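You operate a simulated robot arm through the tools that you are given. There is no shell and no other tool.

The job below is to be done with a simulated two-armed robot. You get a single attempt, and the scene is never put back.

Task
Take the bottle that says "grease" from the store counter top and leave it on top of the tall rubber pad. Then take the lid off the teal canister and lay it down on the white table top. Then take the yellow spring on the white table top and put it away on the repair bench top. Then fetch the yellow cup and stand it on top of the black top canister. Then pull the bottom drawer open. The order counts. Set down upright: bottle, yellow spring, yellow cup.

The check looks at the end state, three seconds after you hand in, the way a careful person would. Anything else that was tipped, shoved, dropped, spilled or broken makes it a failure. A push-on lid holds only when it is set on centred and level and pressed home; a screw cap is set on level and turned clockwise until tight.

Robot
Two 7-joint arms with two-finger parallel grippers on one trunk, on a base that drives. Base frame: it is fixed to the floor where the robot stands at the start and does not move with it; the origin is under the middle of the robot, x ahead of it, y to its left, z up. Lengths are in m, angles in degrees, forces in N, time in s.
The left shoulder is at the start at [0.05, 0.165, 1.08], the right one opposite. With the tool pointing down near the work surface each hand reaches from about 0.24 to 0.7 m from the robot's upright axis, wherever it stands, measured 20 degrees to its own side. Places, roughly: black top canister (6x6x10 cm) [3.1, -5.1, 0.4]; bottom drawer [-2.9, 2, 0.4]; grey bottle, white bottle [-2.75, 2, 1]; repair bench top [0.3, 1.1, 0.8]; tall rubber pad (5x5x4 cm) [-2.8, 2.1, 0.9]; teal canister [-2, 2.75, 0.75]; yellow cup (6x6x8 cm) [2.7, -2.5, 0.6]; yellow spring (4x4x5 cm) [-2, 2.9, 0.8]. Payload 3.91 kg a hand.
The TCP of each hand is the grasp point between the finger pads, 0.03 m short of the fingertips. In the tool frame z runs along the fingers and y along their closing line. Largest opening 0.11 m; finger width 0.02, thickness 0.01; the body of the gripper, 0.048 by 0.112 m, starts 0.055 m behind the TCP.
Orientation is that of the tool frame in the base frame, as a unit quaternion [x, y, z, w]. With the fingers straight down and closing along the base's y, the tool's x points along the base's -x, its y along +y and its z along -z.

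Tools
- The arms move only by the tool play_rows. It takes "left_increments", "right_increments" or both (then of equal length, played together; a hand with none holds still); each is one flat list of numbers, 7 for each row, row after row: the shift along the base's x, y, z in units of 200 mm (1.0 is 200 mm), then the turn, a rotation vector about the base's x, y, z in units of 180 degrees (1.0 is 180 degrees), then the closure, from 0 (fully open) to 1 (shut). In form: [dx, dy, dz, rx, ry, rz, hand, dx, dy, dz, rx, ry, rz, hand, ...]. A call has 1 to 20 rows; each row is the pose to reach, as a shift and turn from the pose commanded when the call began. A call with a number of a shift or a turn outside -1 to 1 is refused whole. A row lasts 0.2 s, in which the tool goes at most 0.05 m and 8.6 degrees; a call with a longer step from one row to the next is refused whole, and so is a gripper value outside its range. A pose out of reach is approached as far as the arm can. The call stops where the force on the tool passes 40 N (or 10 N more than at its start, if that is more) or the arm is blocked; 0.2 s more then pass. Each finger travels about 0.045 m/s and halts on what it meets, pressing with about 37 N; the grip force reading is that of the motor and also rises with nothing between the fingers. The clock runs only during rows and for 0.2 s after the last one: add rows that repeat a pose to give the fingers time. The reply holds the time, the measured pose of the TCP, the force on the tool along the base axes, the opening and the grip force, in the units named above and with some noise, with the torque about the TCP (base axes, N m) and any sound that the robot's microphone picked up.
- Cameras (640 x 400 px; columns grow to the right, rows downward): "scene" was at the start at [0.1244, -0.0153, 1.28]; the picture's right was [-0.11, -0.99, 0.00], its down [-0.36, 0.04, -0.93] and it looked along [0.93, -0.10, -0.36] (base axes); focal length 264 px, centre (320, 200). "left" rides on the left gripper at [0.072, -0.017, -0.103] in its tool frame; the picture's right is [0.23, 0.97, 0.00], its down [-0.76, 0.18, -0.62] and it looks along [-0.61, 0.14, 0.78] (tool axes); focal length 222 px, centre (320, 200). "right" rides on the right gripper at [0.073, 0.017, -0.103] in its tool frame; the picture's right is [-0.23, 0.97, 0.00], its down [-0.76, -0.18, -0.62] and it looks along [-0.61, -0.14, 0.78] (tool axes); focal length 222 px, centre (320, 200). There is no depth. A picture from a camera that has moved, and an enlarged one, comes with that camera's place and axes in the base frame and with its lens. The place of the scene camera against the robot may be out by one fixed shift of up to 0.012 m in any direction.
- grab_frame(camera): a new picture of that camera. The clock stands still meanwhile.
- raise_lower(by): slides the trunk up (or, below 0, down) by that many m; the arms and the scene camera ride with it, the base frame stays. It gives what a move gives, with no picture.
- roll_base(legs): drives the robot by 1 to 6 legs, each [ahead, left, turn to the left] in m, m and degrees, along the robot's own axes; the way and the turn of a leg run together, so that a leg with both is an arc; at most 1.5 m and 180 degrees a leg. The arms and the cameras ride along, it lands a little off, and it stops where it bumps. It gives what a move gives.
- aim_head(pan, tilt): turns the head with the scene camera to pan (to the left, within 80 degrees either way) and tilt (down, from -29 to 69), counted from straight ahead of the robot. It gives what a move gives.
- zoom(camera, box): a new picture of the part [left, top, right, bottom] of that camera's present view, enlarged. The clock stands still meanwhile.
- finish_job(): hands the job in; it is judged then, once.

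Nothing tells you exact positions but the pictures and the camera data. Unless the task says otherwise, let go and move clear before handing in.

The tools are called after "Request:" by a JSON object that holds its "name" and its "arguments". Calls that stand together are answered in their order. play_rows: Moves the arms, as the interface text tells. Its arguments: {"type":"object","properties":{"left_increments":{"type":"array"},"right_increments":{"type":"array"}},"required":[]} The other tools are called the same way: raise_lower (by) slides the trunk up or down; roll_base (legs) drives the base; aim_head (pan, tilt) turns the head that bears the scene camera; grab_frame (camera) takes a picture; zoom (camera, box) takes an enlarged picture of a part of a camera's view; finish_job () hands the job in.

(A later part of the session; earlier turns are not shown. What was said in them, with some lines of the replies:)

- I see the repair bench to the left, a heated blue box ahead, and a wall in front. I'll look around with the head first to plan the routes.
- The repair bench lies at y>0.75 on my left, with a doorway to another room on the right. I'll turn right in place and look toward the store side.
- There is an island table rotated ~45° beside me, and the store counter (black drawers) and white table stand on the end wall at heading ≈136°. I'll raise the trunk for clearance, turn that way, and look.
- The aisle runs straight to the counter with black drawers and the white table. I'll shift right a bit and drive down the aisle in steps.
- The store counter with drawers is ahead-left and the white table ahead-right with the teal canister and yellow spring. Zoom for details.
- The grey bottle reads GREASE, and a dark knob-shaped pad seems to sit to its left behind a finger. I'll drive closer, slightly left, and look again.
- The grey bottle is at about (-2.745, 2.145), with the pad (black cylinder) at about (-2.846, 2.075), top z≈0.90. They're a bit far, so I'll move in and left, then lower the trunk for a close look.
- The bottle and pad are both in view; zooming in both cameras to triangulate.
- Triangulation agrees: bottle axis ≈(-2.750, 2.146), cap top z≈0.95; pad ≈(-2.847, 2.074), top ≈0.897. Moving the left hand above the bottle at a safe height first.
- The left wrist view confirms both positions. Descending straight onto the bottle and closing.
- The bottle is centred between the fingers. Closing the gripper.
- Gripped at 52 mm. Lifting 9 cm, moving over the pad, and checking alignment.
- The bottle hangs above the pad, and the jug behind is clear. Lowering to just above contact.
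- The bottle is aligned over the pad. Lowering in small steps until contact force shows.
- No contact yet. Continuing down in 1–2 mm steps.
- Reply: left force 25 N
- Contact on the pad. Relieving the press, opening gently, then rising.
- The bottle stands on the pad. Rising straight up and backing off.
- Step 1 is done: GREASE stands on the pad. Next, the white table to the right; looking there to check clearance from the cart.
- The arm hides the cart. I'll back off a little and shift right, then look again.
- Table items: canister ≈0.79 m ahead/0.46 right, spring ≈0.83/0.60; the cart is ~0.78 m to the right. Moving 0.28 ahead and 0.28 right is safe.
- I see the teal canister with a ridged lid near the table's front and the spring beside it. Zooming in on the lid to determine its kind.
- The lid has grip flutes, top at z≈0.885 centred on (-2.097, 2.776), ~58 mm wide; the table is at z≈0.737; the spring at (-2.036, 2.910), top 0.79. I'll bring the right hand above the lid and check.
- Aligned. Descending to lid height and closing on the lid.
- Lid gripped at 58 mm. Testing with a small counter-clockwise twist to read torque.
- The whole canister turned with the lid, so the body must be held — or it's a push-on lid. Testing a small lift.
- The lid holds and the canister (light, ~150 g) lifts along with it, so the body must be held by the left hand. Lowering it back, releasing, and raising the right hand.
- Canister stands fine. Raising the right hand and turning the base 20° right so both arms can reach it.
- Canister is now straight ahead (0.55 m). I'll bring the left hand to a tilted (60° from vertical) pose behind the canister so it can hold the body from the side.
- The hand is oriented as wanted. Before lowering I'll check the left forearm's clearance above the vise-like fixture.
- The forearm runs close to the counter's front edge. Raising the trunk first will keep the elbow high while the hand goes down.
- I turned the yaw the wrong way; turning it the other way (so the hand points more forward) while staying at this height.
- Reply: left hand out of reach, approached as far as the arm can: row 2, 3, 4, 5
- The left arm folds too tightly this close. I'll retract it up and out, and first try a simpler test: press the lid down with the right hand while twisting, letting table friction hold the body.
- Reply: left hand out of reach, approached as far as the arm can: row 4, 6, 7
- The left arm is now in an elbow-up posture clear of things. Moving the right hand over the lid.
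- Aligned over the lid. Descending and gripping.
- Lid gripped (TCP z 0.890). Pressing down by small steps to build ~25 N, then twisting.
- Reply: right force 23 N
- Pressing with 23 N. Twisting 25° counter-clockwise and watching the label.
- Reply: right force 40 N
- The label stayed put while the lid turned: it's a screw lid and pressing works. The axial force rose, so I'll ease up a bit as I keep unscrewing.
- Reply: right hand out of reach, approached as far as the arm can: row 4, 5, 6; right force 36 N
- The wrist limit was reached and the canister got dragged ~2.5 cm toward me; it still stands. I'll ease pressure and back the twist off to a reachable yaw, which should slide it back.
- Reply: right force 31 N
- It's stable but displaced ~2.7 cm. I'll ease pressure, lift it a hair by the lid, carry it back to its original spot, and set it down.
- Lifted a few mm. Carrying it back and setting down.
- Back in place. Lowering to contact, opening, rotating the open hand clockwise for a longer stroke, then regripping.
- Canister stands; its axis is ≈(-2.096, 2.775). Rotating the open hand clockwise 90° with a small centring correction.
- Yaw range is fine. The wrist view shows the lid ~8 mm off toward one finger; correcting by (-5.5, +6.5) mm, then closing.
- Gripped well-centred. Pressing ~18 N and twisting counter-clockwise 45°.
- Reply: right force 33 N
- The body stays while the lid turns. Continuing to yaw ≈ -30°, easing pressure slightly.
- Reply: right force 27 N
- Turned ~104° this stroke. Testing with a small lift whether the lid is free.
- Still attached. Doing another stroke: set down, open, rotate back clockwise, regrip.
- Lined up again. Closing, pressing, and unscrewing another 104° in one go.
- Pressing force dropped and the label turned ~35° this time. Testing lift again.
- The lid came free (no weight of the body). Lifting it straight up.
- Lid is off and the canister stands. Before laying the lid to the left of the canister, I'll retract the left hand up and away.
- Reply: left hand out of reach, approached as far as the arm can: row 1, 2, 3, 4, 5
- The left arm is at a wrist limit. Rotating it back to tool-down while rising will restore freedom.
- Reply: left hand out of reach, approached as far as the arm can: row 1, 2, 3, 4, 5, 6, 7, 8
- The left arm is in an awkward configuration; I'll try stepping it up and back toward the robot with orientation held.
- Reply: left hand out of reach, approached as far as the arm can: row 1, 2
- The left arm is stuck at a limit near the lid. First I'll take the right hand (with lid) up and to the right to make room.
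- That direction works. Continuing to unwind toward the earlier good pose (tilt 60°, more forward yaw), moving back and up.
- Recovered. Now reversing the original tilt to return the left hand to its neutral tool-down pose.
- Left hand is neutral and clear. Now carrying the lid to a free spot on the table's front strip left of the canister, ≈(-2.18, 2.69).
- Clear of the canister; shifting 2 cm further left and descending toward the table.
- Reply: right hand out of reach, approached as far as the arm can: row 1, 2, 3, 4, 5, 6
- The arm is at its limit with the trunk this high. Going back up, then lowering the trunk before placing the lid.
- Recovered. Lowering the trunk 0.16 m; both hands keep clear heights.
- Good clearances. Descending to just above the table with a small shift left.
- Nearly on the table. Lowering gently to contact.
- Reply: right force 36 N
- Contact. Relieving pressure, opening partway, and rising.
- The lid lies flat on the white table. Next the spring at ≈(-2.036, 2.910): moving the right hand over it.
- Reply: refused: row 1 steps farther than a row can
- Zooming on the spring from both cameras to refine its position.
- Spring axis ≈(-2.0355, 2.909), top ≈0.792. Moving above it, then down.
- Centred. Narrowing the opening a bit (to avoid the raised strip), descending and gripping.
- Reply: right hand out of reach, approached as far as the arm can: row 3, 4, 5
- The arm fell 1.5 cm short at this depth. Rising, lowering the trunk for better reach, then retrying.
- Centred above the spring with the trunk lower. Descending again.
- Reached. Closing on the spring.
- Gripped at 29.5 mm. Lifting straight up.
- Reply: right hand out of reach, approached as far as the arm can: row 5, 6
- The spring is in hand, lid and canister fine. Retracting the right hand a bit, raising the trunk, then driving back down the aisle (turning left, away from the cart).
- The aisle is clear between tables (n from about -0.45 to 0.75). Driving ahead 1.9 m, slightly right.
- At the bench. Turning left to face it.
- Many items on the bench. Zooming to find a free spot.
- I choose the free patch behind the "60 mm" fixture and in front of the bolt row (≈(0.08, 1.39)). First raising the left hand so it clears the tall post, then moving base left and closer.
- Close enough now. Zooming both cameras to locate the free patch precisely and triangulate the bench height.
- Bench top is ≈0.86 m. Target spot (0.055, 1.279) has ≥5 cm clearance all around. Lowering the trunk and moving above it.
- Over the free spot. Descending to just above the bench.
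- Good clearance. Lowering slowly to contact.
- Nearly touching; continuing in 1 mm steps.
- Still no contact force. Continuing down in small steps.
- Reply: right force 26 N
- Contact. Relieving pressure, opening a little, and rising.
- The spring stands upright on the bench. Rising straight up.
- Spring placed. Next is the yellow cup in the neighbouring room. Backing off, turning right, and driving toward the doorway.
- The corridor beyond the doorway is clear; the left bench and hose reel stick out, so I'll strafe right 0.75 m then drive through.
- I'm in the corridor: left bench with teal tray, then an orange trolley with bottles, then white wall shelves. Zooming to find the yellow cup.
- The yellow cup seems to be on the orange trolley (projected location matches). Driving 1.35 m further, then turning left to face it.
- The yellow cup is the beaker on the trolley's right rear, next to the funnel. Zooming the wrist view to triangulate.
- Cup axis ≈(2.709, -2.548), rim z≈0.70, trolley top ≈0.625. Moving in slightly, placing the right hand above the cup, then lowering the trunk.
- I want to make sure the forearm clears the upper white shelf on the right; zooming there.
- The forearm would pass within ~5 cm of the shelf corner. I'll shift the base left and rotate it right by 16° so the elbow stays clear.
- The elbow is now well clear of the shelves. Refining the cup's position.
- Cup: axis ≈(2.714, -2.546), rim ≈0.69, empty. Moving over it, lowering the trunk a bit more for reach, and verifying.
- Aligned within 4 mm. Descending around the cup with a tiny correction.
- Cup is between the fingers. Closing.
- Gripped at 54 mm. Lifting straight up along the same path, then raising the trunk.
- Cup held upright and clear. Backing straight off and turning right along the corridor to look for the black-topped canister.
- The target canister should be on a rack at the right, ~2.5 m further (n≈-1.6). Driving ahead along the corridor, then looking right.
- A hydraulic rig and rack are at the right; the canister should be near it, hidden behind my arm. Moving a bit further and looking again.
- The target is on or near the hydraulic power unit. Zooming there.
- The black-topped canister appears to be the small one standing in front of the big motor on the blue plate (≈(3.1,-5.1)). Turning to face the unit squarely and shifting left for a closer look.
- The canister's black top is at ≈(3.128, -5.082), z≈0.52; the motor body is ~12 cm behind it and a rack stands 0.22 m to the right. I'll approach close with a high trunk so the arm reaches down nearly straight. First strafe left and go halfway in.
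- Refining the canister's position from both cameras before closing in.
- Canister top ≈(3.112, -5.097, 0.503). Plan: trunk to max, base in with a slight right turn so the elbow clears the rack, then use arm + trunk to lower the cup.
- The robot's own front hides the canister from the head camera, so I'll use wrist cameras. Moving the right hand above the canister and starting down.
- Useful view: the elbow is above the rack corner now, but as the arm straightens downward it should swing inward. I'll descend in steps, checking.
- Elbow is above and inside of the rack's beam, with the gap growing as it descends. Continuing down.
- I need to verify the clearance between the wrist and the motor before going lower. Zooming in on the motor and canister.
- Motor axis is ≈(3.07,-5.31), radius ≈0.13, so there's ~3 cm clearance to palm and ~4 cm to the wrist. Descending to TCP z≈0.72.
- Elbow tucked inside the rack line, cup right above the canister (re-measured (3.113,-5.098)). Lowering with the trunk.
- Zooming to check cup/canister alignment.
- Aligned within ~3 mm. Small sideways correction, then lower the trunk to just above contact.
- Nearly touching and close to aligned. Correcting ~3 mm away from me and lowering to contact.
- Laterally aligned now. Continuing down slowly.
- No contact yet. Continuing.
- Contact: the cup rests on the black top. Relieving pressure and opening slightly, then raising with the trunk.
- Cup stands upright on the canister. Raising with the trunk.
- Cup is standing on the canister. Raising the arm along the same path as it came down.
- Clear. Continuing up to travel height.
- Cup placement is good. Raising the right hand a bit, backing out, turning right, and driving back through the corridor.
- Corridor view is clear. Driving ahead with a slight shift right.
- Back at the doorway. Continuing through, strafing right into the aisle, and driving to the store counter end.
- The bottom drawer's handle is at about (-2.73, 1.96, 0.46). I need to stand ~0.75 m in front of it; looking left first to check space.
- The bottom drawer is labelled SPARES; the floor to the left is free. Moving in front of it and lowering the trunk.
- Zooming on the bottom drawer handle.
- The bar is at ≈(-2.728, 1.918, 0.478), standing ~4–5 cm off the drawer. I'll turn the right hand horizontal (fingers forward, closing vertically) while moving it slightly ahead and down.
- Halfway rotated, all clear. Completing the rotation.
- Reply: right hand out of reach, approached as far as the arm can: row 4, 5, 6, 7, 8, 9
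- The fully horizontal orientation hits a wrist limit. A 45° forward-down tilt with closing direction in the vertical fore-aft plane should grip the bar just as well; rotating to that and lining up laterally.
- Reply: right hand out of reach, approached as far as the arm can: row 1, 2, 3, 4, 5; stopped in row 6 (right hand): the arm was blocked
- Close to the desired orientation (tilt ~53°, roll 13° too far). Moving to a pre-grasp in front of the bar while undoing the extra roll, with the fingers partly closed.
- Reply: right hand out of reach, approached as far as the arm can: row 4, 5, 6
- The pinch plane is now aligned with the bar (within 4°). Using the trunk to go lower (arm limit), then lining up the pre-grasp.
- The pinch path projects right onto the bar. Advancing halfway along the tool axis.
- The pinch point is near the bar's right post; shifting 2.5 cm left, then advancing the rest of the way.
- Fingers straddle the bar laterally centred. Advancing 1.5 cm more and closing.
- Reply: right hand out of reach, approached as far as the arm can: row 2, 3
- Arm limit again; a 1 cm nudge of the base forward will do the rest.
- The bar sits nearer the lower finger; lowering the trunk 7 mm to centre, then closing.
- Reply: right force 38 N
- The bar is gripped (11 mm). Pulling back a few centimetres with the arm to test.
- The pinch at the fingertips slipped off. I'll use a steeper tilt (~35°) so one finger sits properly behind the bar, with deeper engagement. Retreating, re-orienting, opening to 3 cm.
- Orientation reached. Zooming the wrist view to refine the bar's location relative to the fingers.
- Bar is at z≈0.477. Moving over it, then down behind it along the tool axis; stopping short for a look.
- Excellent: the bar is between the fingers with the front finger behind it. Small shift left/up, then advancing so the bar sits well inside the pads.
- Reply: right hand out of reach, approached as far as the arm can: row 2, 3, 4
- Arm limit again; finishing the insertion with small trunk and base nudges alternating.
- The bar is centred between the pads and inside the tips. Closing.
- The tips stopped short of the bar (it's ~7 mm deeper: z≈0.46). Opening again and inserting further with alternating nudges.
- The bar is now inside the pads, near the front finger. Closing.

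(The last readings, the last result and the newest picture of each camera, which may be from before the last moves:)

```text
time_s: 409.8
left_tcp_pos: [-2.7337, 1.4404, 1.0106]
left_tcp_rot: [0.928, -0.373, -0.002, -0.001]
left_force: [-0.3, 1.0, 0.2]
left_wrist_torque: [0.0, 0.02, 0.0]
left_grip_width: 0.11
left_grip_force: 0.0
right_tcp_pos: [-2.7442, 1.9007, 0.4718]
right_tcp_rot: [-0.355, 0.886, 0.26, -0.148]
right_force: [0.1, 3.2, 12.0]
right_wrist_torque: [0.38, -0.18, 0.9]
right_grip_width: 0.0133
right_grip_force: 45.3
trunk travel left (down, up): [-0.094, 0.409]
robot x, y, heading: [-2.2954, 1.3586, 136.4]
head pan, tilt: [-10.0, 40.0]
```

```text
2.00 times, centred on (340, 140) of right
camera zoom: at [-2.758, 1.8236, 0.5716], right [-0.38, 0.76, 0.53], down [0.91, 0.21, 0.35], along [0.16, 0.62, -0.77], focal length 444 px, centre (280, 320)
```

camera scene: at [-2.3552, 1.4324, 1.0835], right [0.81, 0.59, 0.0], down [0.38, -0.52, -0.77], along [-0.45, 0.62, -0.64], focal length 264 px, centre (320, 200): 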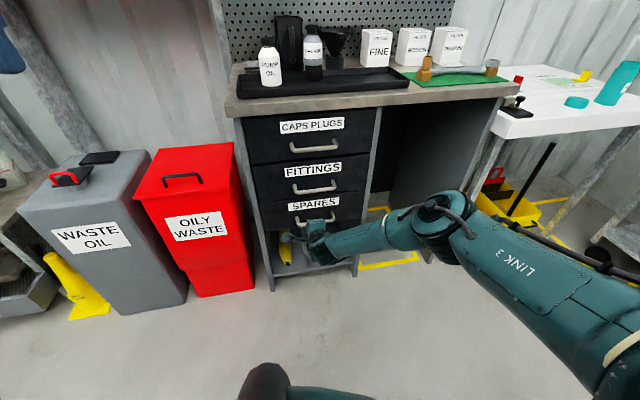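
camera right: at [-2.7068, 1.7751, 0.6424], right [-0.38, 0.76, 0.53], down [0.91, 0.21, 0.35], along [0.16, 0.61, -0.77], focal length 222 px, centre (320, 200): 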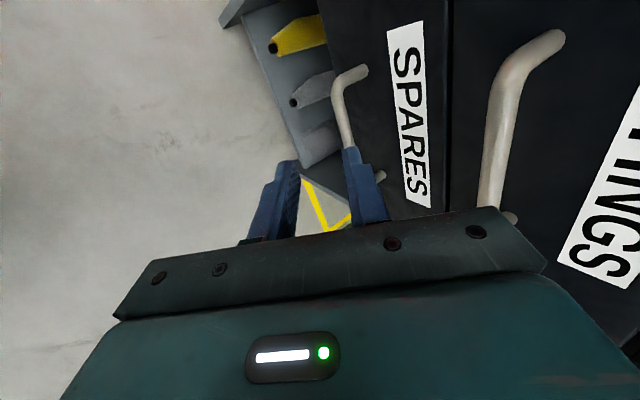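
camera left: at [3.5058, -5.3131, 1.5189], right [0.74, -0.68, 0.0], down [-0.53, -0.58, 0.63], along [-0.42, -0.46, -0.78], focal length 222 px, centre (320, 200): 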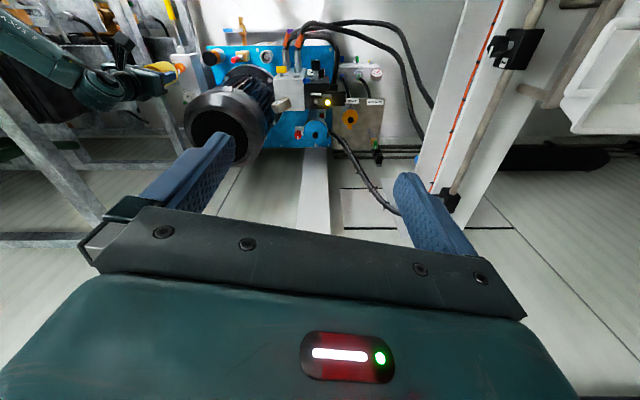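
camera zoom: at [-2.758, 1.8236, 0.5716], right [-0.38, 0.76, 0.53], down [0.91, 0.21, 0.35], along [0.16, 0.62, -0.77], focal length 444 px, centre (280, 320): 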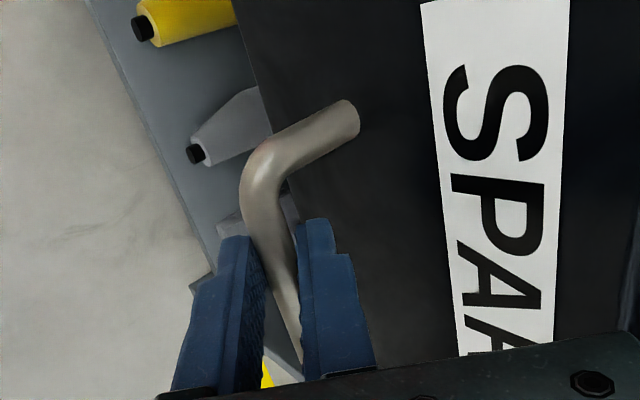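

Firm grip with the bar inside the pads. Pulling by backing the base 5 cm as a test.

Request:
{"name": "roll_base", "arguments": {"legs": [[-0.05, 0, 0]]}}

Request:
{"name": "grab_frame", "arguments": {"camera": "scene"}}

Request:
{"name": "zoom", "arguments": {"camera": "right", "box": [240, 40, 440, 240]}}

```text
time_s: 410.7
left_tcp_pos: [-2.6956, 1.4049, 1.0106]
left_tcp_rot: [0.928, -0.374, -0.004, -0.002]
left_force: [-1.4, -0.2, -0.5]
left_wrist_torque: [0.02, 0.01, -0.02]
left_grip_width: 0.11
left_grip_force: 0.0
right_tcp_pos: [-2.7064, 1.8653, 0.4717]
right_tcp_rot: [-0.353, 0.887, 0.26, -0.148]
right_force: [7.4, 5.6, 17.5]
right_wrist_torque: [0.45, -0.21, 0.81]
right_grip_width: 0.0134
right_grip_force: 44.5
trunk travel left (down, up): [-0.094, 0.409]
robot x, y, heading: [-2.2609, 1.3238, 136.4]
head pan, tilt: [-10.0, 40.0]
```

```text
taken
camera scene: at [-2.3282, 1.4065, 1.0448], right [0.81, 0.59, 0.0], down [0.38, -0.52, -0.77], along [-0.45, 0.62, -0.64], focal length 264 px, centre (320, 200)
```

scene: 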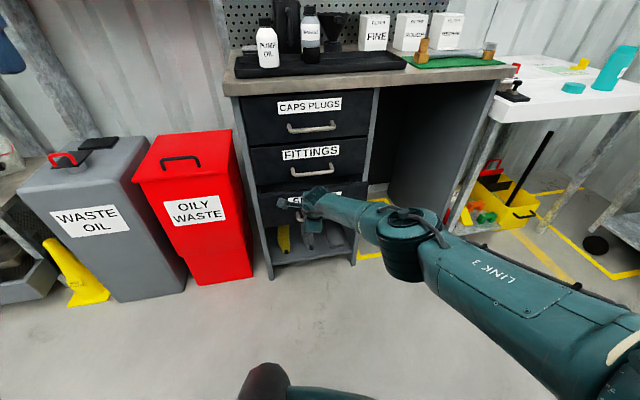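

```text
2.00 times, centred on (340, 140) of right
camera zoom: at [-2.7205, 1.7892, 0.5717], right [-0.37, 0.76, 0.53], down [0.91, 0.2, 0.35], along [0.16, 0.62, -0.77], focal length 444 px, centre (280, 320)
```

zoom: 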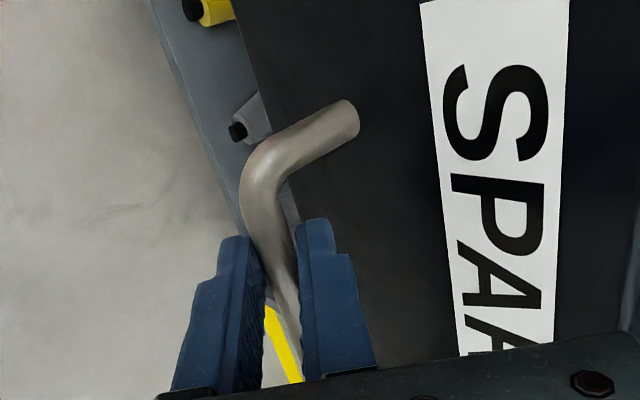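

The drawer is coming with the hand. Continuing to pull.

Request:
{"name": "roll_base", "arguments": {"legs": [[-0.1, 0, 0]]}}

Request:
{"name": "zoom", "arguments": {"camera": "right", "box": [240, 40, 440, 240]}}

Request:
{"name": "grab_frame", "arguments": {"camera": "scene"}}

```text
time_s: 411.8
left_tcp_pos: [-2.6242, 1.3388, 1.0108]
left_tcp_rot: [0.928, -0.373, -0.003, -0.002]
left_force: [-0.5, 0.6, 0.8]
left_wrist_torque: [0.01, 0.01, -0.01]
left_grip_width: 0.11
left_grip_force: 0.1
right_tcp_pos: [-2.6338, 1.7994, 0.472]
right_tcp_rot: [-0.352, 0.887, 0.261, -0.146]
right_force: [7.1, 5.1, 11.8]
right_wrist_torque: [0.52, -0.36, 0.7]
right_grip_width: 0.0129
right_grip_force: 45.2
trunk travel left (down, up): [-0.094, 0.409]
robot x, y, heading: [-2.186, 1.2549, 136.0]
head pan, tilt: [-10.0, 40.0]
```

```text
2.00 times, centred on (340, 140) of right
camera zoom: at [-2.6482, 1.7229, 0.5715], right [-0.37, 0.76, 0.53], down [0.91, 0.2, 0.35], along [0.16, 0.62, -0.77], focal length 444 px, centre (280, 320)
```

zoom: 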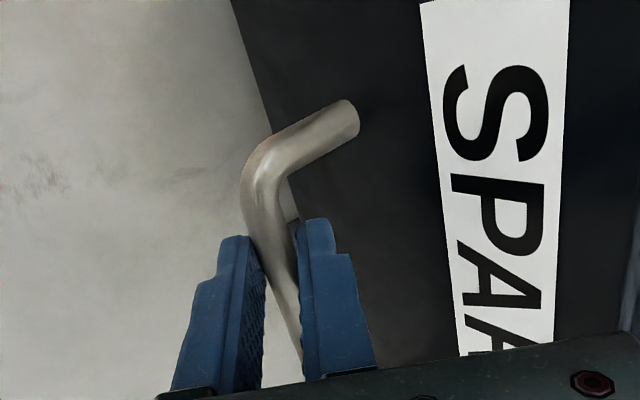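

```text
taken
camera scene: at [-2.2571, 1.3386, 1.0448], right [0.81, 0.59, 0.0], down [0.38, -0.52, -0.77], along [-0.45, 0.62, -0.64], focal length 264 px, centre (320, 200)
```

scene: 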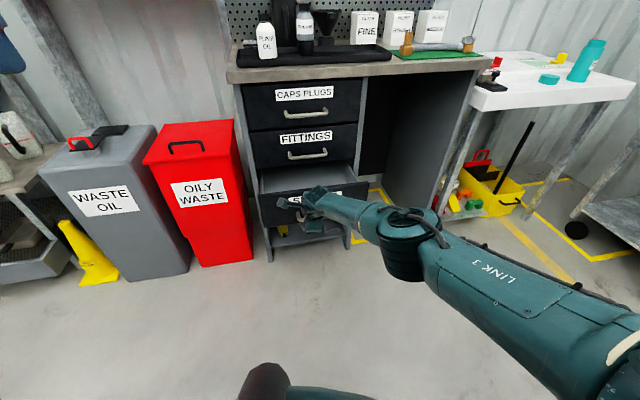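

Drawer is open ~15 cm. Pulling further.

Request:
{"name": "roll_base", "arguments": {"legs": [[-0.08, 0, 0]]}}

Request:
{"name": "zoom", "arguments": {"camera": "right", "box": [240, 40, 440, 240]}}

Request:
{"name": "grab_frame", "arguments": {"camera": "scene"}}

```text
time_s: 412.9
left_tcp_pos: [-2.5655, 1.2826, 1.0109]
left_tcp_rot: [0.928, -0.374, -0.003, -0.002]
left_force: [0.2, 0.6, -0.1]
left_wrist_torque: [0.01, 0.03, 0.02]
left_grip_width: 0.11
left_grip_force: 0.1
right_tcp_pos: [-2.5738, 1.7466, 0.4716]
right_tcp_rot: [-0.351, 0.887, 0.262, -0.145]
right_force: [6.6, 4.9, 8.7]
right_wrist_torque: [0.49, -0.38, 0.71]
right_grip_width: 0.013
right_grip_force: 45.5
trunk travel left (down, up): [-0.094, 0.409]
robot x, y, heading: [-2.1334, 1.2055, 136.0]
head pan, tilt: [-10.0, 40.0]
```

```text
2.00 times, centred on (340, 140) of right
camera zoom: at [-2.5893, 1.6687, 0.5713], right [-0.37, 0.76, 0.53], down [0.91, 0.2, 0.35], along [0.16, 0.62, -0.77], focal length 444 px, centre (280, 320)
```

zoom: 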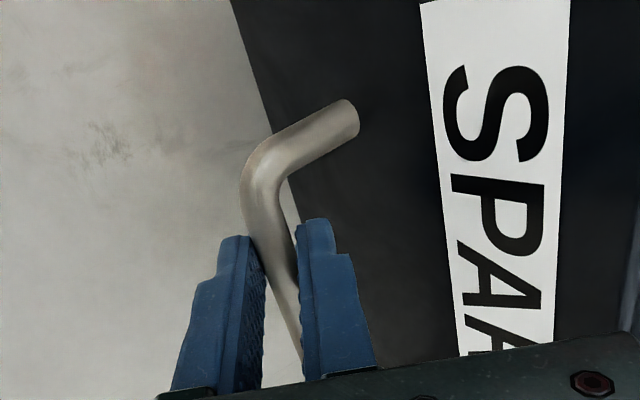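

```text
taken
camera scene: at [-2.199, 1.2829, 1.0447], right [0.81, 0.59, 0.0], down [0.38, -0.52, -0.77], along [-0.45, 0.62, -0.64], focal length 264 px, centre (320, 200)
```

scene: 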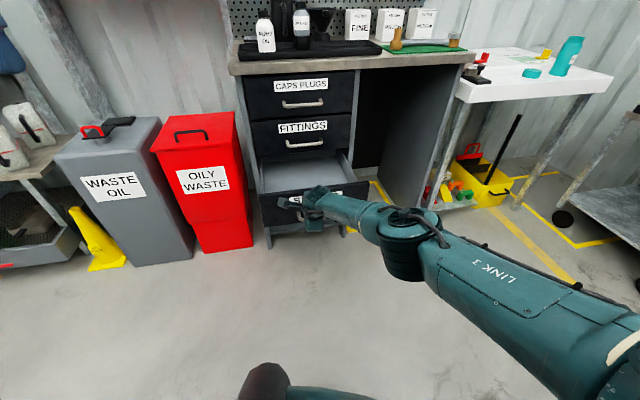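

Open ~23 cm, easy force. Pulling another 6 cm.

Request:
{"name": "roll_base", "arguments": {"legs": [[-0.06, 0, 0]]}}

Request:
{"name": "grab_frame", "arguments": {"camera": "scene"}}

Request:
{"name": "zoom", "arguments": {"camera": "right", "box": [240, 40, 440, 240]}}

```text
time_s: 413.9
left_tcp_pos: [-2.5359, 1.2532, 1.0105]
left_tcp_rot: [0.928, -0.373, -0.003, -0.004]
left_force: [0.4, 0.1, -0.6]
left_wrist_torque: [-0.01, 0.01, -0.01]
left_grip_width: 0.1098
left_grip_force: 0.0
right_tcp_pos: [-2.5465, 1.7217, 0.476]
right_tcp_rot: [-0.355, 0.883, 0.27, -0.147]
right_force: [1.1, 0.0, 3.0]
right_wrist_torque: [0.28, -0.24, 0.94]
right_grip_width: 0.0127
right_grip_force: 45.0
trunk travel left (down, up): [-0.094, 0.409]
robot x, y, heading: [-2.1047, 1.1715, 136.0]
head pan, tilt: [-10.0, 40.0]
stopped in leg 1: the force on the tool passed its limit at 80 N (the readings are from after the stop); the commanded pose is now the measured one
```

```text
taken
camera scene: at [-2.1688, 1.2538, 1.0446], right [0.81, 0.59, 0.0], down [0.38, -0.52, -0.77], along [-0.45, 0.62, -0.64], focal length 264 px, centre (320, 200)
```

scene: 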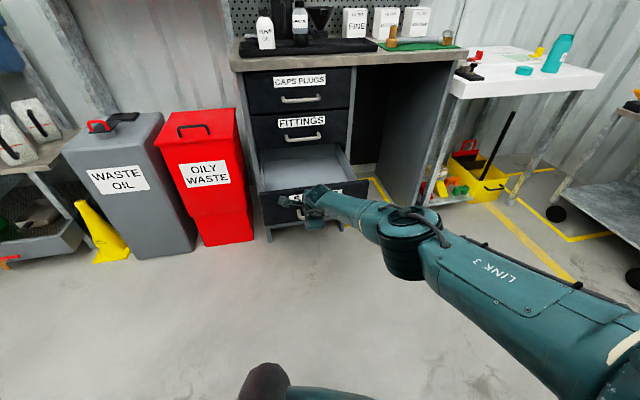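

```text
2.00 times, centred on (340, 140) of right
camera zoom: at [-2.5596, 1.6417, 0.5741], right [-0.37, 0.75, 0.55], down [0.92, 0.2, 0.35], along [0.15, 0.64, -0.76], focal length 444 px, centre (280, 320)
```

zoom: 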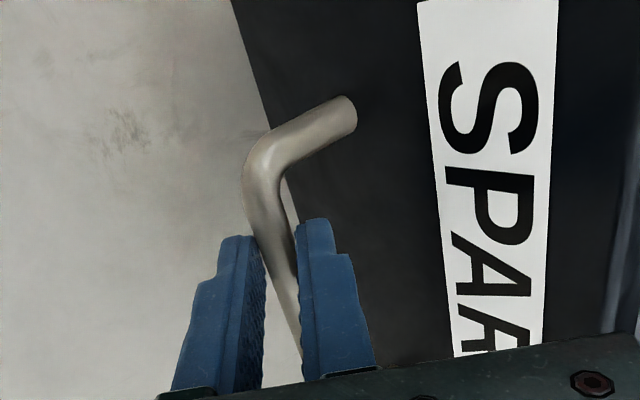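

End stop reached — fully open (~27 cm). Releasing gently and withdrawing the hand up and back along its axis.

Request:
{"name": "play_rows", "arguments": {"right_increments": [0, 0, 0, 0, 0, 0, 0.85, 0, 0, 0, 0, 0, 0, 0.72, 0, 0, 0, 0, 0, 0, 0.7, 0, 0, 0, 0, 0, 0, 0.7]}}

Request:
{"name": "zoom", "arguments": {"camera": "right", "box": [240, 40, 440, 240]}}

```text
time_s: 414.9
left_tcp_pos: [-2.537, 1.2535, 1.0099]
left_tcp_rot: [0.927, -0.374, -0.003, -0.003]
left_force: [-0.5, 0.0, -0.2]
left_wrist_torque: [0.02, 0.01, -0.02]
left_grip_width: 0.11
left_grip_force: 0.1
right_tcp_pos: [-2.5447, 1.7216, 0.4749]
right_tcp_rot: [-0.353, 0.884, 0.27, -0.147]
right_force: [-1.6, -0.1, 0.3]
right_wrist_torque: [0.01, -0.06, 0.01]
right_grip_width: 0.0328
right_grip_force: 0.2
trunk travel left (down, up): [-0.094, 0.409]
robot x, y, heading: [-2.1019, 1.1703, 136.1]
head pan, tilt: [-10.0, 40.0]
```

```text
2.00 times, centred on (340, 140) of right
camera zoom: at [-2.5596, 1.642, 0.5735], right [-0.37, 0.75, 0.55], down [0.92, 0.2, 0.35], along [0.15, 0.63, -0.76], focal length 444 px, centre (280, 320)
```

zoom: 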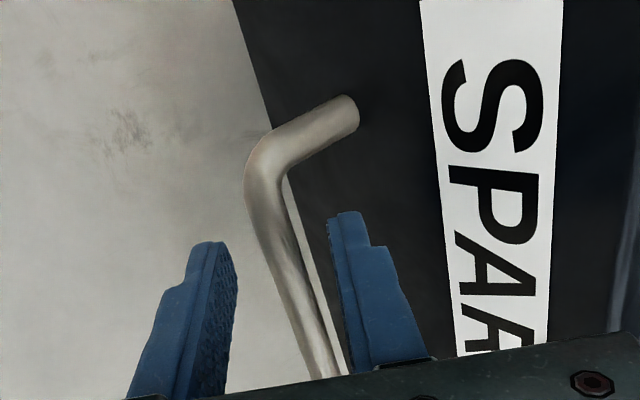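

Released with the bar free between the fingers. Withdrawing along the tool axis.

Request:
{"name": "play_rows", "arguments": {"right_increments": [0.045, -0.037, 0.081, 0, 0, 0, 0.7, 0.09, -0.075, 0.162, 0, 0, 0, 0.7, 0.146, -0.121, 0.264, 0, 0, 0, 0.7, 0.2, -0.168, 0.365, 0, 0, 0, 0.7, 0.3, -0.262, 0.45, 0, 0, 0, 0.7]}}

Request:
{"name": "grab_frame", "arguments": {"camera": "right"}}

Request:
{"name": "grab_frame", "arguments": {"camera": "scene"}}

```text
time_s: 416.1
left_tcp_pos: [-2.5367, 1.2532, 1.0113]
left_tcp_rot: [0.928, -0.373, -0.002, -0.002]
left_force: [0.8, 0.5, -0.5]
left_wrist_torque: [-0.01, 0.0, 0.0]
left_grip_width: 0.1099
left_grip_force: 0.1
right_tcp_pos: [-2.4864, 1.6694, 0.5661]
right_tcp_rot: [-0.353, 0.884, 0.269, -0.147]
right_force: [-0.6, 0.5, -0.1]
right_wrist_torque: [0.0, 0.0, -0.03]
right_grip_width: 0.0328
right_grip_force: 0.0
trunk travel left (down, up): [-0.094, 0.409]
robot x, y, heading: [-2.0981, 1.1735, 136.1]
head pan, tilt: [-10.0, 40.0]
```

```text
taken
camera right: at [-2.5003, 1.5904, 0.6645], right [-0.37, 0.75, 0.55], down [0.92, 0.2, 0.35], along [0.15, 0.63, -0.76], focal length 222 px, centre (320, 200)
```

right: 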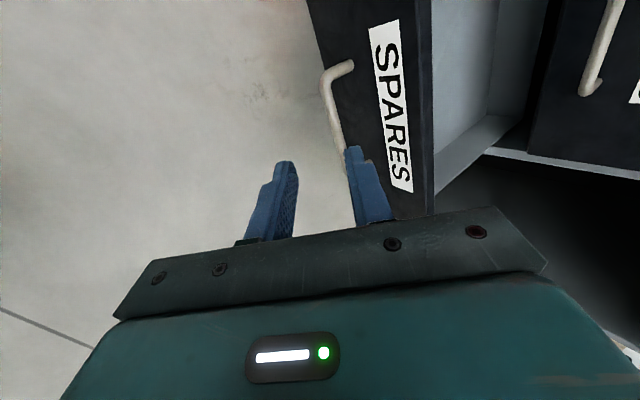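

```text
taken
camera scene: at [-2.169, 1.2541, 1.0445], right [0.81, 0.59, 0.0], down [0.38, -0.52, -0.77], along [-0.45, 0.62, -0.64], focal length 264 px, centre (320, 200)
```

scene: 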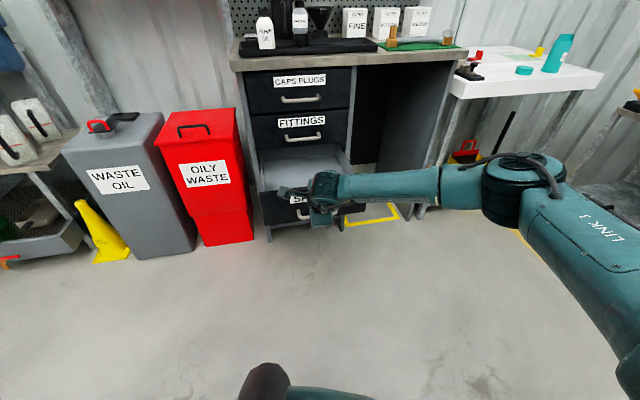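

Hand is free of the handle. Backing the base off and taking a final look at everything here.

Request:
{"name": "roll_base", "arguments": {"legs": [[-0.3, 0, 0]]}}

Request:
{"name": "raise_lower", "arguments": {"by": 0.3}}

Request:
{"name": "aim_head", "arguments": {"pan": -10, "tilt": 30}}

Request:
{"name": "grab_frame", "arguments": {"camera": "scene"}}

```text
time_s: 417.4
left_tcp_pos: [-2.5194, 1.2322, 1.0108]
left_tcp_rot: [0.926, -0.379, -0.003, -0.004]
left_force: [0.4, -0.3, -0.2]
left_wrist_torque: [-0.01, 0.04, 0.01]
left_grip_width: 0.1101
left_grip_force: 0.1
right_tcp_pos: [-2.4659, 1.6478, 0.5659]
right_tcp_rot: [-0.349, 0.886, 0.27, -0.146]
right_force: [0.3, 0.0, -0.3]
right_wrist_torque: [0.02, -0.01, -0.02]
right_grip_width: 0.033
right_grip_force: 0.1
trunk travel left (down, up): [-0.094, 0.409]
robot x, y, heading: [-2.0845, 1.1434, 135.6]
head pan, tilt: [-10.0, 40.0]
stopped in leg 1: the robot was blocked; the commanded pose is now the measured one
```

```text
time_s: 420.4
left_tcp_pos: [-2.5193, 1.2327, 1.3102]
left_tcp_rot: [0.926, -0.378, -0.003, -0.003]
left_force: [-0.7, -0.4, -0.5]
left_wrist_torque: [0.0, 0.0, 0.01]
left_grip_width: 0.1102
left_grip_force: 0.0
right_tcp_pos: [-2.4658, 1.6482, 0.865]
right_tcp_rot: [-0.349, 0.886, 0.269, -0.145]
right_force: [-0.4, -0.2, 0.3]
right_wrist_torque: [0.0, 0.0, 0.01]
right_grip_width: 0.0329
right_grip_force: 0.0
trunk travel left (down, up): [-0.394, 0.109]
robot x, y, heading: [-2.0849, 1.1426, 135.6]
head pan, tilt: [-10.0, 40.0]
```

```text
time_s: 421.1
left_tcp_pos: [-2.5188, 1.2326, 1.3086]
left_tcp_rot: [0.926, -0.379, -0.003, -0.003]
left_force: [-0.3, 0.6, -0.2]
left_wrist_torque: [0.01, 0.0, 0.01]
left_grip_width: 0.1098
left_grip_force: 0.1
right_tcp_pos: [-2.4643, 1.647, 0.8661]
right_tcp_rot: [-0.348, 0.886, 0.269, -0.146]
right_force: [-0.3, 0.2, -0.1]
right_wrist_torque: [0.0, -0.01, 0.01]
right_grip_width: 0.0331
right_grip_force: 0.1
trunk travel left (down, up): [-0.394, 0.109]
robot x, y, heading: [-2.0844, 1.143, 135.7]
head pan, tilt: [-10.0, 30.0]
```

```text
taken
camera scene: at [-2.1543, 1.2336, 1.3598], right [0.81, 0.58, 0.0], down [0.29, -0.41, -0.87], along [-0.5, 0.7, -0.5], focal length 264 px, centre (320, 200)
```

scene: 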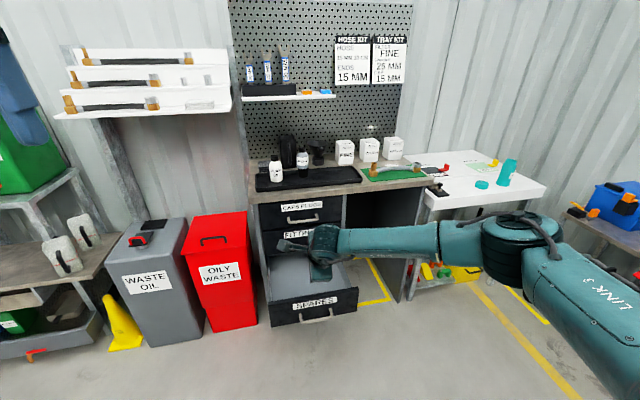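

The base touched something behind it while backing. I'll move slightly forward and to the right into the aisle, then look back at what was behind.

Request:
{"name": "roll_base", "arguments": {"legs": [[0.04, 0, 0], [0, -0.6, 0]]}}

Request:
{"name": "aim_head", "arguments": {"pan": 80, "tilt": 30}}

Request:
{"name": "grab_frame", "arguments": {"camera": "scene"}}

Request:
{"name": "aim_head", "arguments": {"pan": -5, "tilt": 30}}

Request:
{"name": "grab_frame", "arguments": {"camera": "scene"}}

```text
time_s: 427.2
left_tcp_pos: [-2.1351, 1.6791, 1.3103]
left_tcp_rot: [0.927, -0.376, -0.003, -0.003]
left_force: [0.2, 0.3, 0.5]
left_wrist_torque: [0.0, 0.0, 0.0]
left_grip_width: 0.1101
left_grip_force: 0.0
right_tcp_pos: [-2.0838, 2.096, 0.8663]
right_tcp_rot: [-0.351, 0.885, 0.269, -0.146]
right_force: [-0.8, 0.0, -0.1]
right_wrist_torque: [0.0, 0.03, 0.01]
right_grip_width: 0.0329
right_grip_force: 0.0
trunk travel left (down, up): [-0.394, 0.109]
robot x, y, heading: [-1.6977, 1.5964, 135.8]
head pan, tilt: [-10.0, 30.0]
```

```text
time_s: 428.9
left_tcp_pos: [-2.1357, 1.6793, 1.3101]
left_tcp_rot: [0.927, -0.376, -0.004, -0.003]
left_force: [-0.6, 0.2, -0.1]
left_wrist_torque: [0.02, -0.04, -0.02]
left_grip_width: 0.11
left_grip_force: 0.0
right_tcp_pos: [-2.083, 2.0952, 0.8651]
right_tcp_rot: [-0.352, 0.885, 0.269, -0.146]
right_force: [-0.3, 0.1, 0.7]
right_wrist_torque: [0.0, -0.01, 0.0]
right_grip_width: 0.033
right_grip_force: 0.1
trunk travel left (down, up): [-0.394, 0.109]
robot x, y, heading: [-1.7018, 1.5954, 135.9]
head pan, tilt: [80.0, 30.0]
```

```text
taken
camera scene: at [-1.7915, 1.5569, 1.3599], right [-0.59, 0.81, 0.0], down [0.41, 0.29, -0.87], along [-0.7, -0.51, -0.5], focal length 264 px, centre (320, 200)
```

scene: 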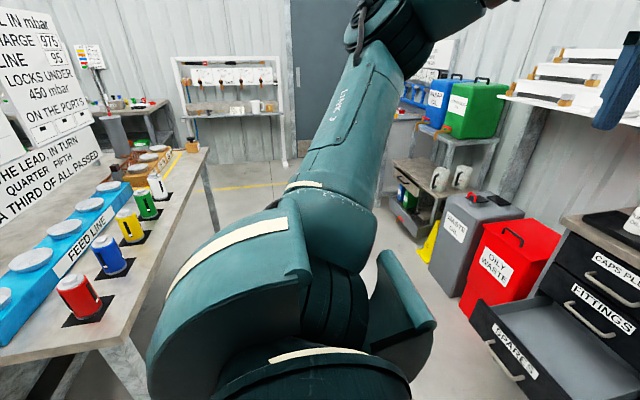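

```text
time_s: 430.5
left_tcp_pos: [-2.1344, 1.6788, 1.31]
left_tcp_rot: [0.926, -0.377, -0.004, -0.004]
left_force: [0.0, -0.7, 0.5]
left_wrist_torque: [0.02, 0.03, 0.01]
left_grip_width: 0.1101
left_grip_force: 0.0
right_tcp_pos: [-2.084, 2.0955, 0.8656]
right_tcp_rot: [-0.351, 0.885, 0.269, -0.146]
right_force: [-0.5, 0.2, -0.1]
right_wrist_torque: [0.03, 0.0, -0.04]
right_grip_width: 0.0329
right_grip_force: 0.0
trunk travel left (down, up): [-0.394, 0.109]
robot x, y, heading: [-1.6993, 1.594, 135.8]
head pan, tilt: [-5.0, 30.0]
```

```text
taken
camera scene: at [-1.7774, 1.6782, 1.3599], right [0.76, 0.66, 0.0], down [0.33, -0.38, -0.87], along [-0.57, 0.65, -0.5], focal length 264 px, centre (320, 200)
```

scene: 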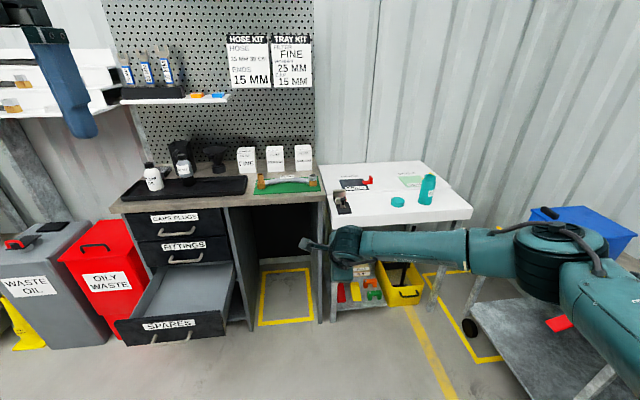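

The table behind looks undisturbed (its items stand neatly). Zooming for a final check of bottle, lid, canister, and drawer.

Request:
{"name": "zoom", "arguments": {"camera": "scene", "box": [100, 130, 340, 350]}}

Request:
{"name": "zoom", "arguments": {"camera": "scene", "box": [320, 140, 490, 260]}}

```text
1.82 times, centred on (220, 240) of scene
camera zoom: at [-1.7774, 1.6782, 1.3599], right [0.76, 0.66, 0.0], down [0.33, -0.38, -0.87], along [-0.57, 0.65, -0.5], focal length 480 px, centre (502, 127)
```

zoom: 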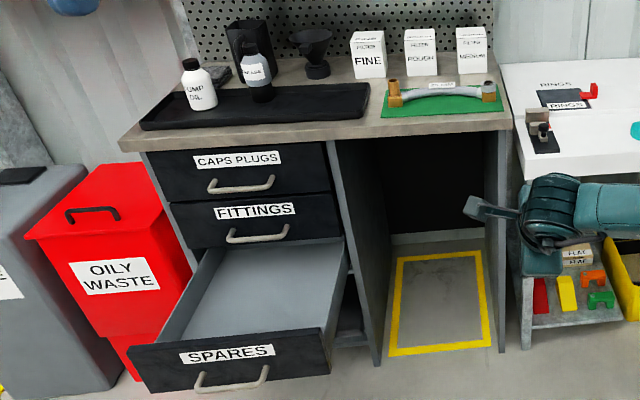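

```text
3.33 times, centred on (405, 200) of scene
camera zoom: at [-1.7774, 1.6782, 1.3599], right [0.76, 0.66, 0.0], down [0.33, -0.38, -0.87], along [-0.57, 0.65, -0.5], focal length 879 px, centre (37, 200)
```

zoom: 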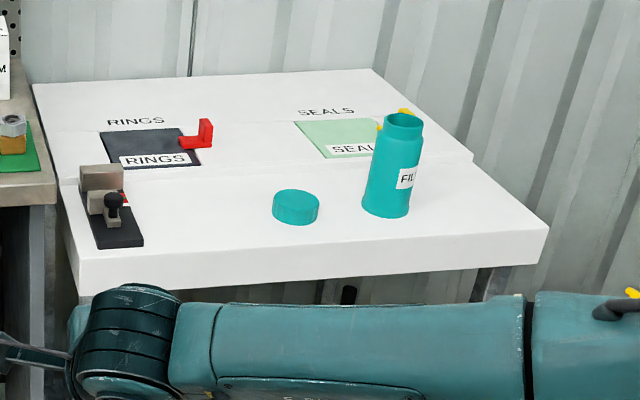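

Everything is in order: GREASE stands on the pad, the lid lies flat on the white table beside the upright canister, the drawer is open, and the spring and cup were seen upright when I left them. Both hands are empty and clear, so I'm handing in.

Request:
{"name": "finish_job", "arguments": {}}

```text
The job is handed in.
```

The job is handed in, and all five steps were done in the order you gave. The judge's result has not come back to me.

- **Grease bottle:** it stands upright on the tall rubber pad on the store counter. I saw it there in the final look.
- **Teal canister lid:** it was a screw cap. It came off by unscrewing and lies flat on the white table beside the canister. While I unscrewed it the canister slid about 2.5 cm. I moved it back to within a few millimetres of its spot, turned slightly from its original facing, and it stands upright.
- **Yellow spring:** it stands upright on a free patch of the repair bench top. I last saw it when I drove away from the bench.
- **Yellow cup:** it stands upright on the black top canister, which is on the hydraulic unit in the other room. I last saw it when I backed away.
- **Bottom drawer (labelled SPARES):** it is pulled out about 27 cm, to its end stop. The first grip on its handle slipped off; the second held.

After opening the drawer I backed the base and it bumped the table with the FEED LINE canisters. Looking back, the items on it stood upright in their places and the table looked unmoved.

Both hands are empty and clear.
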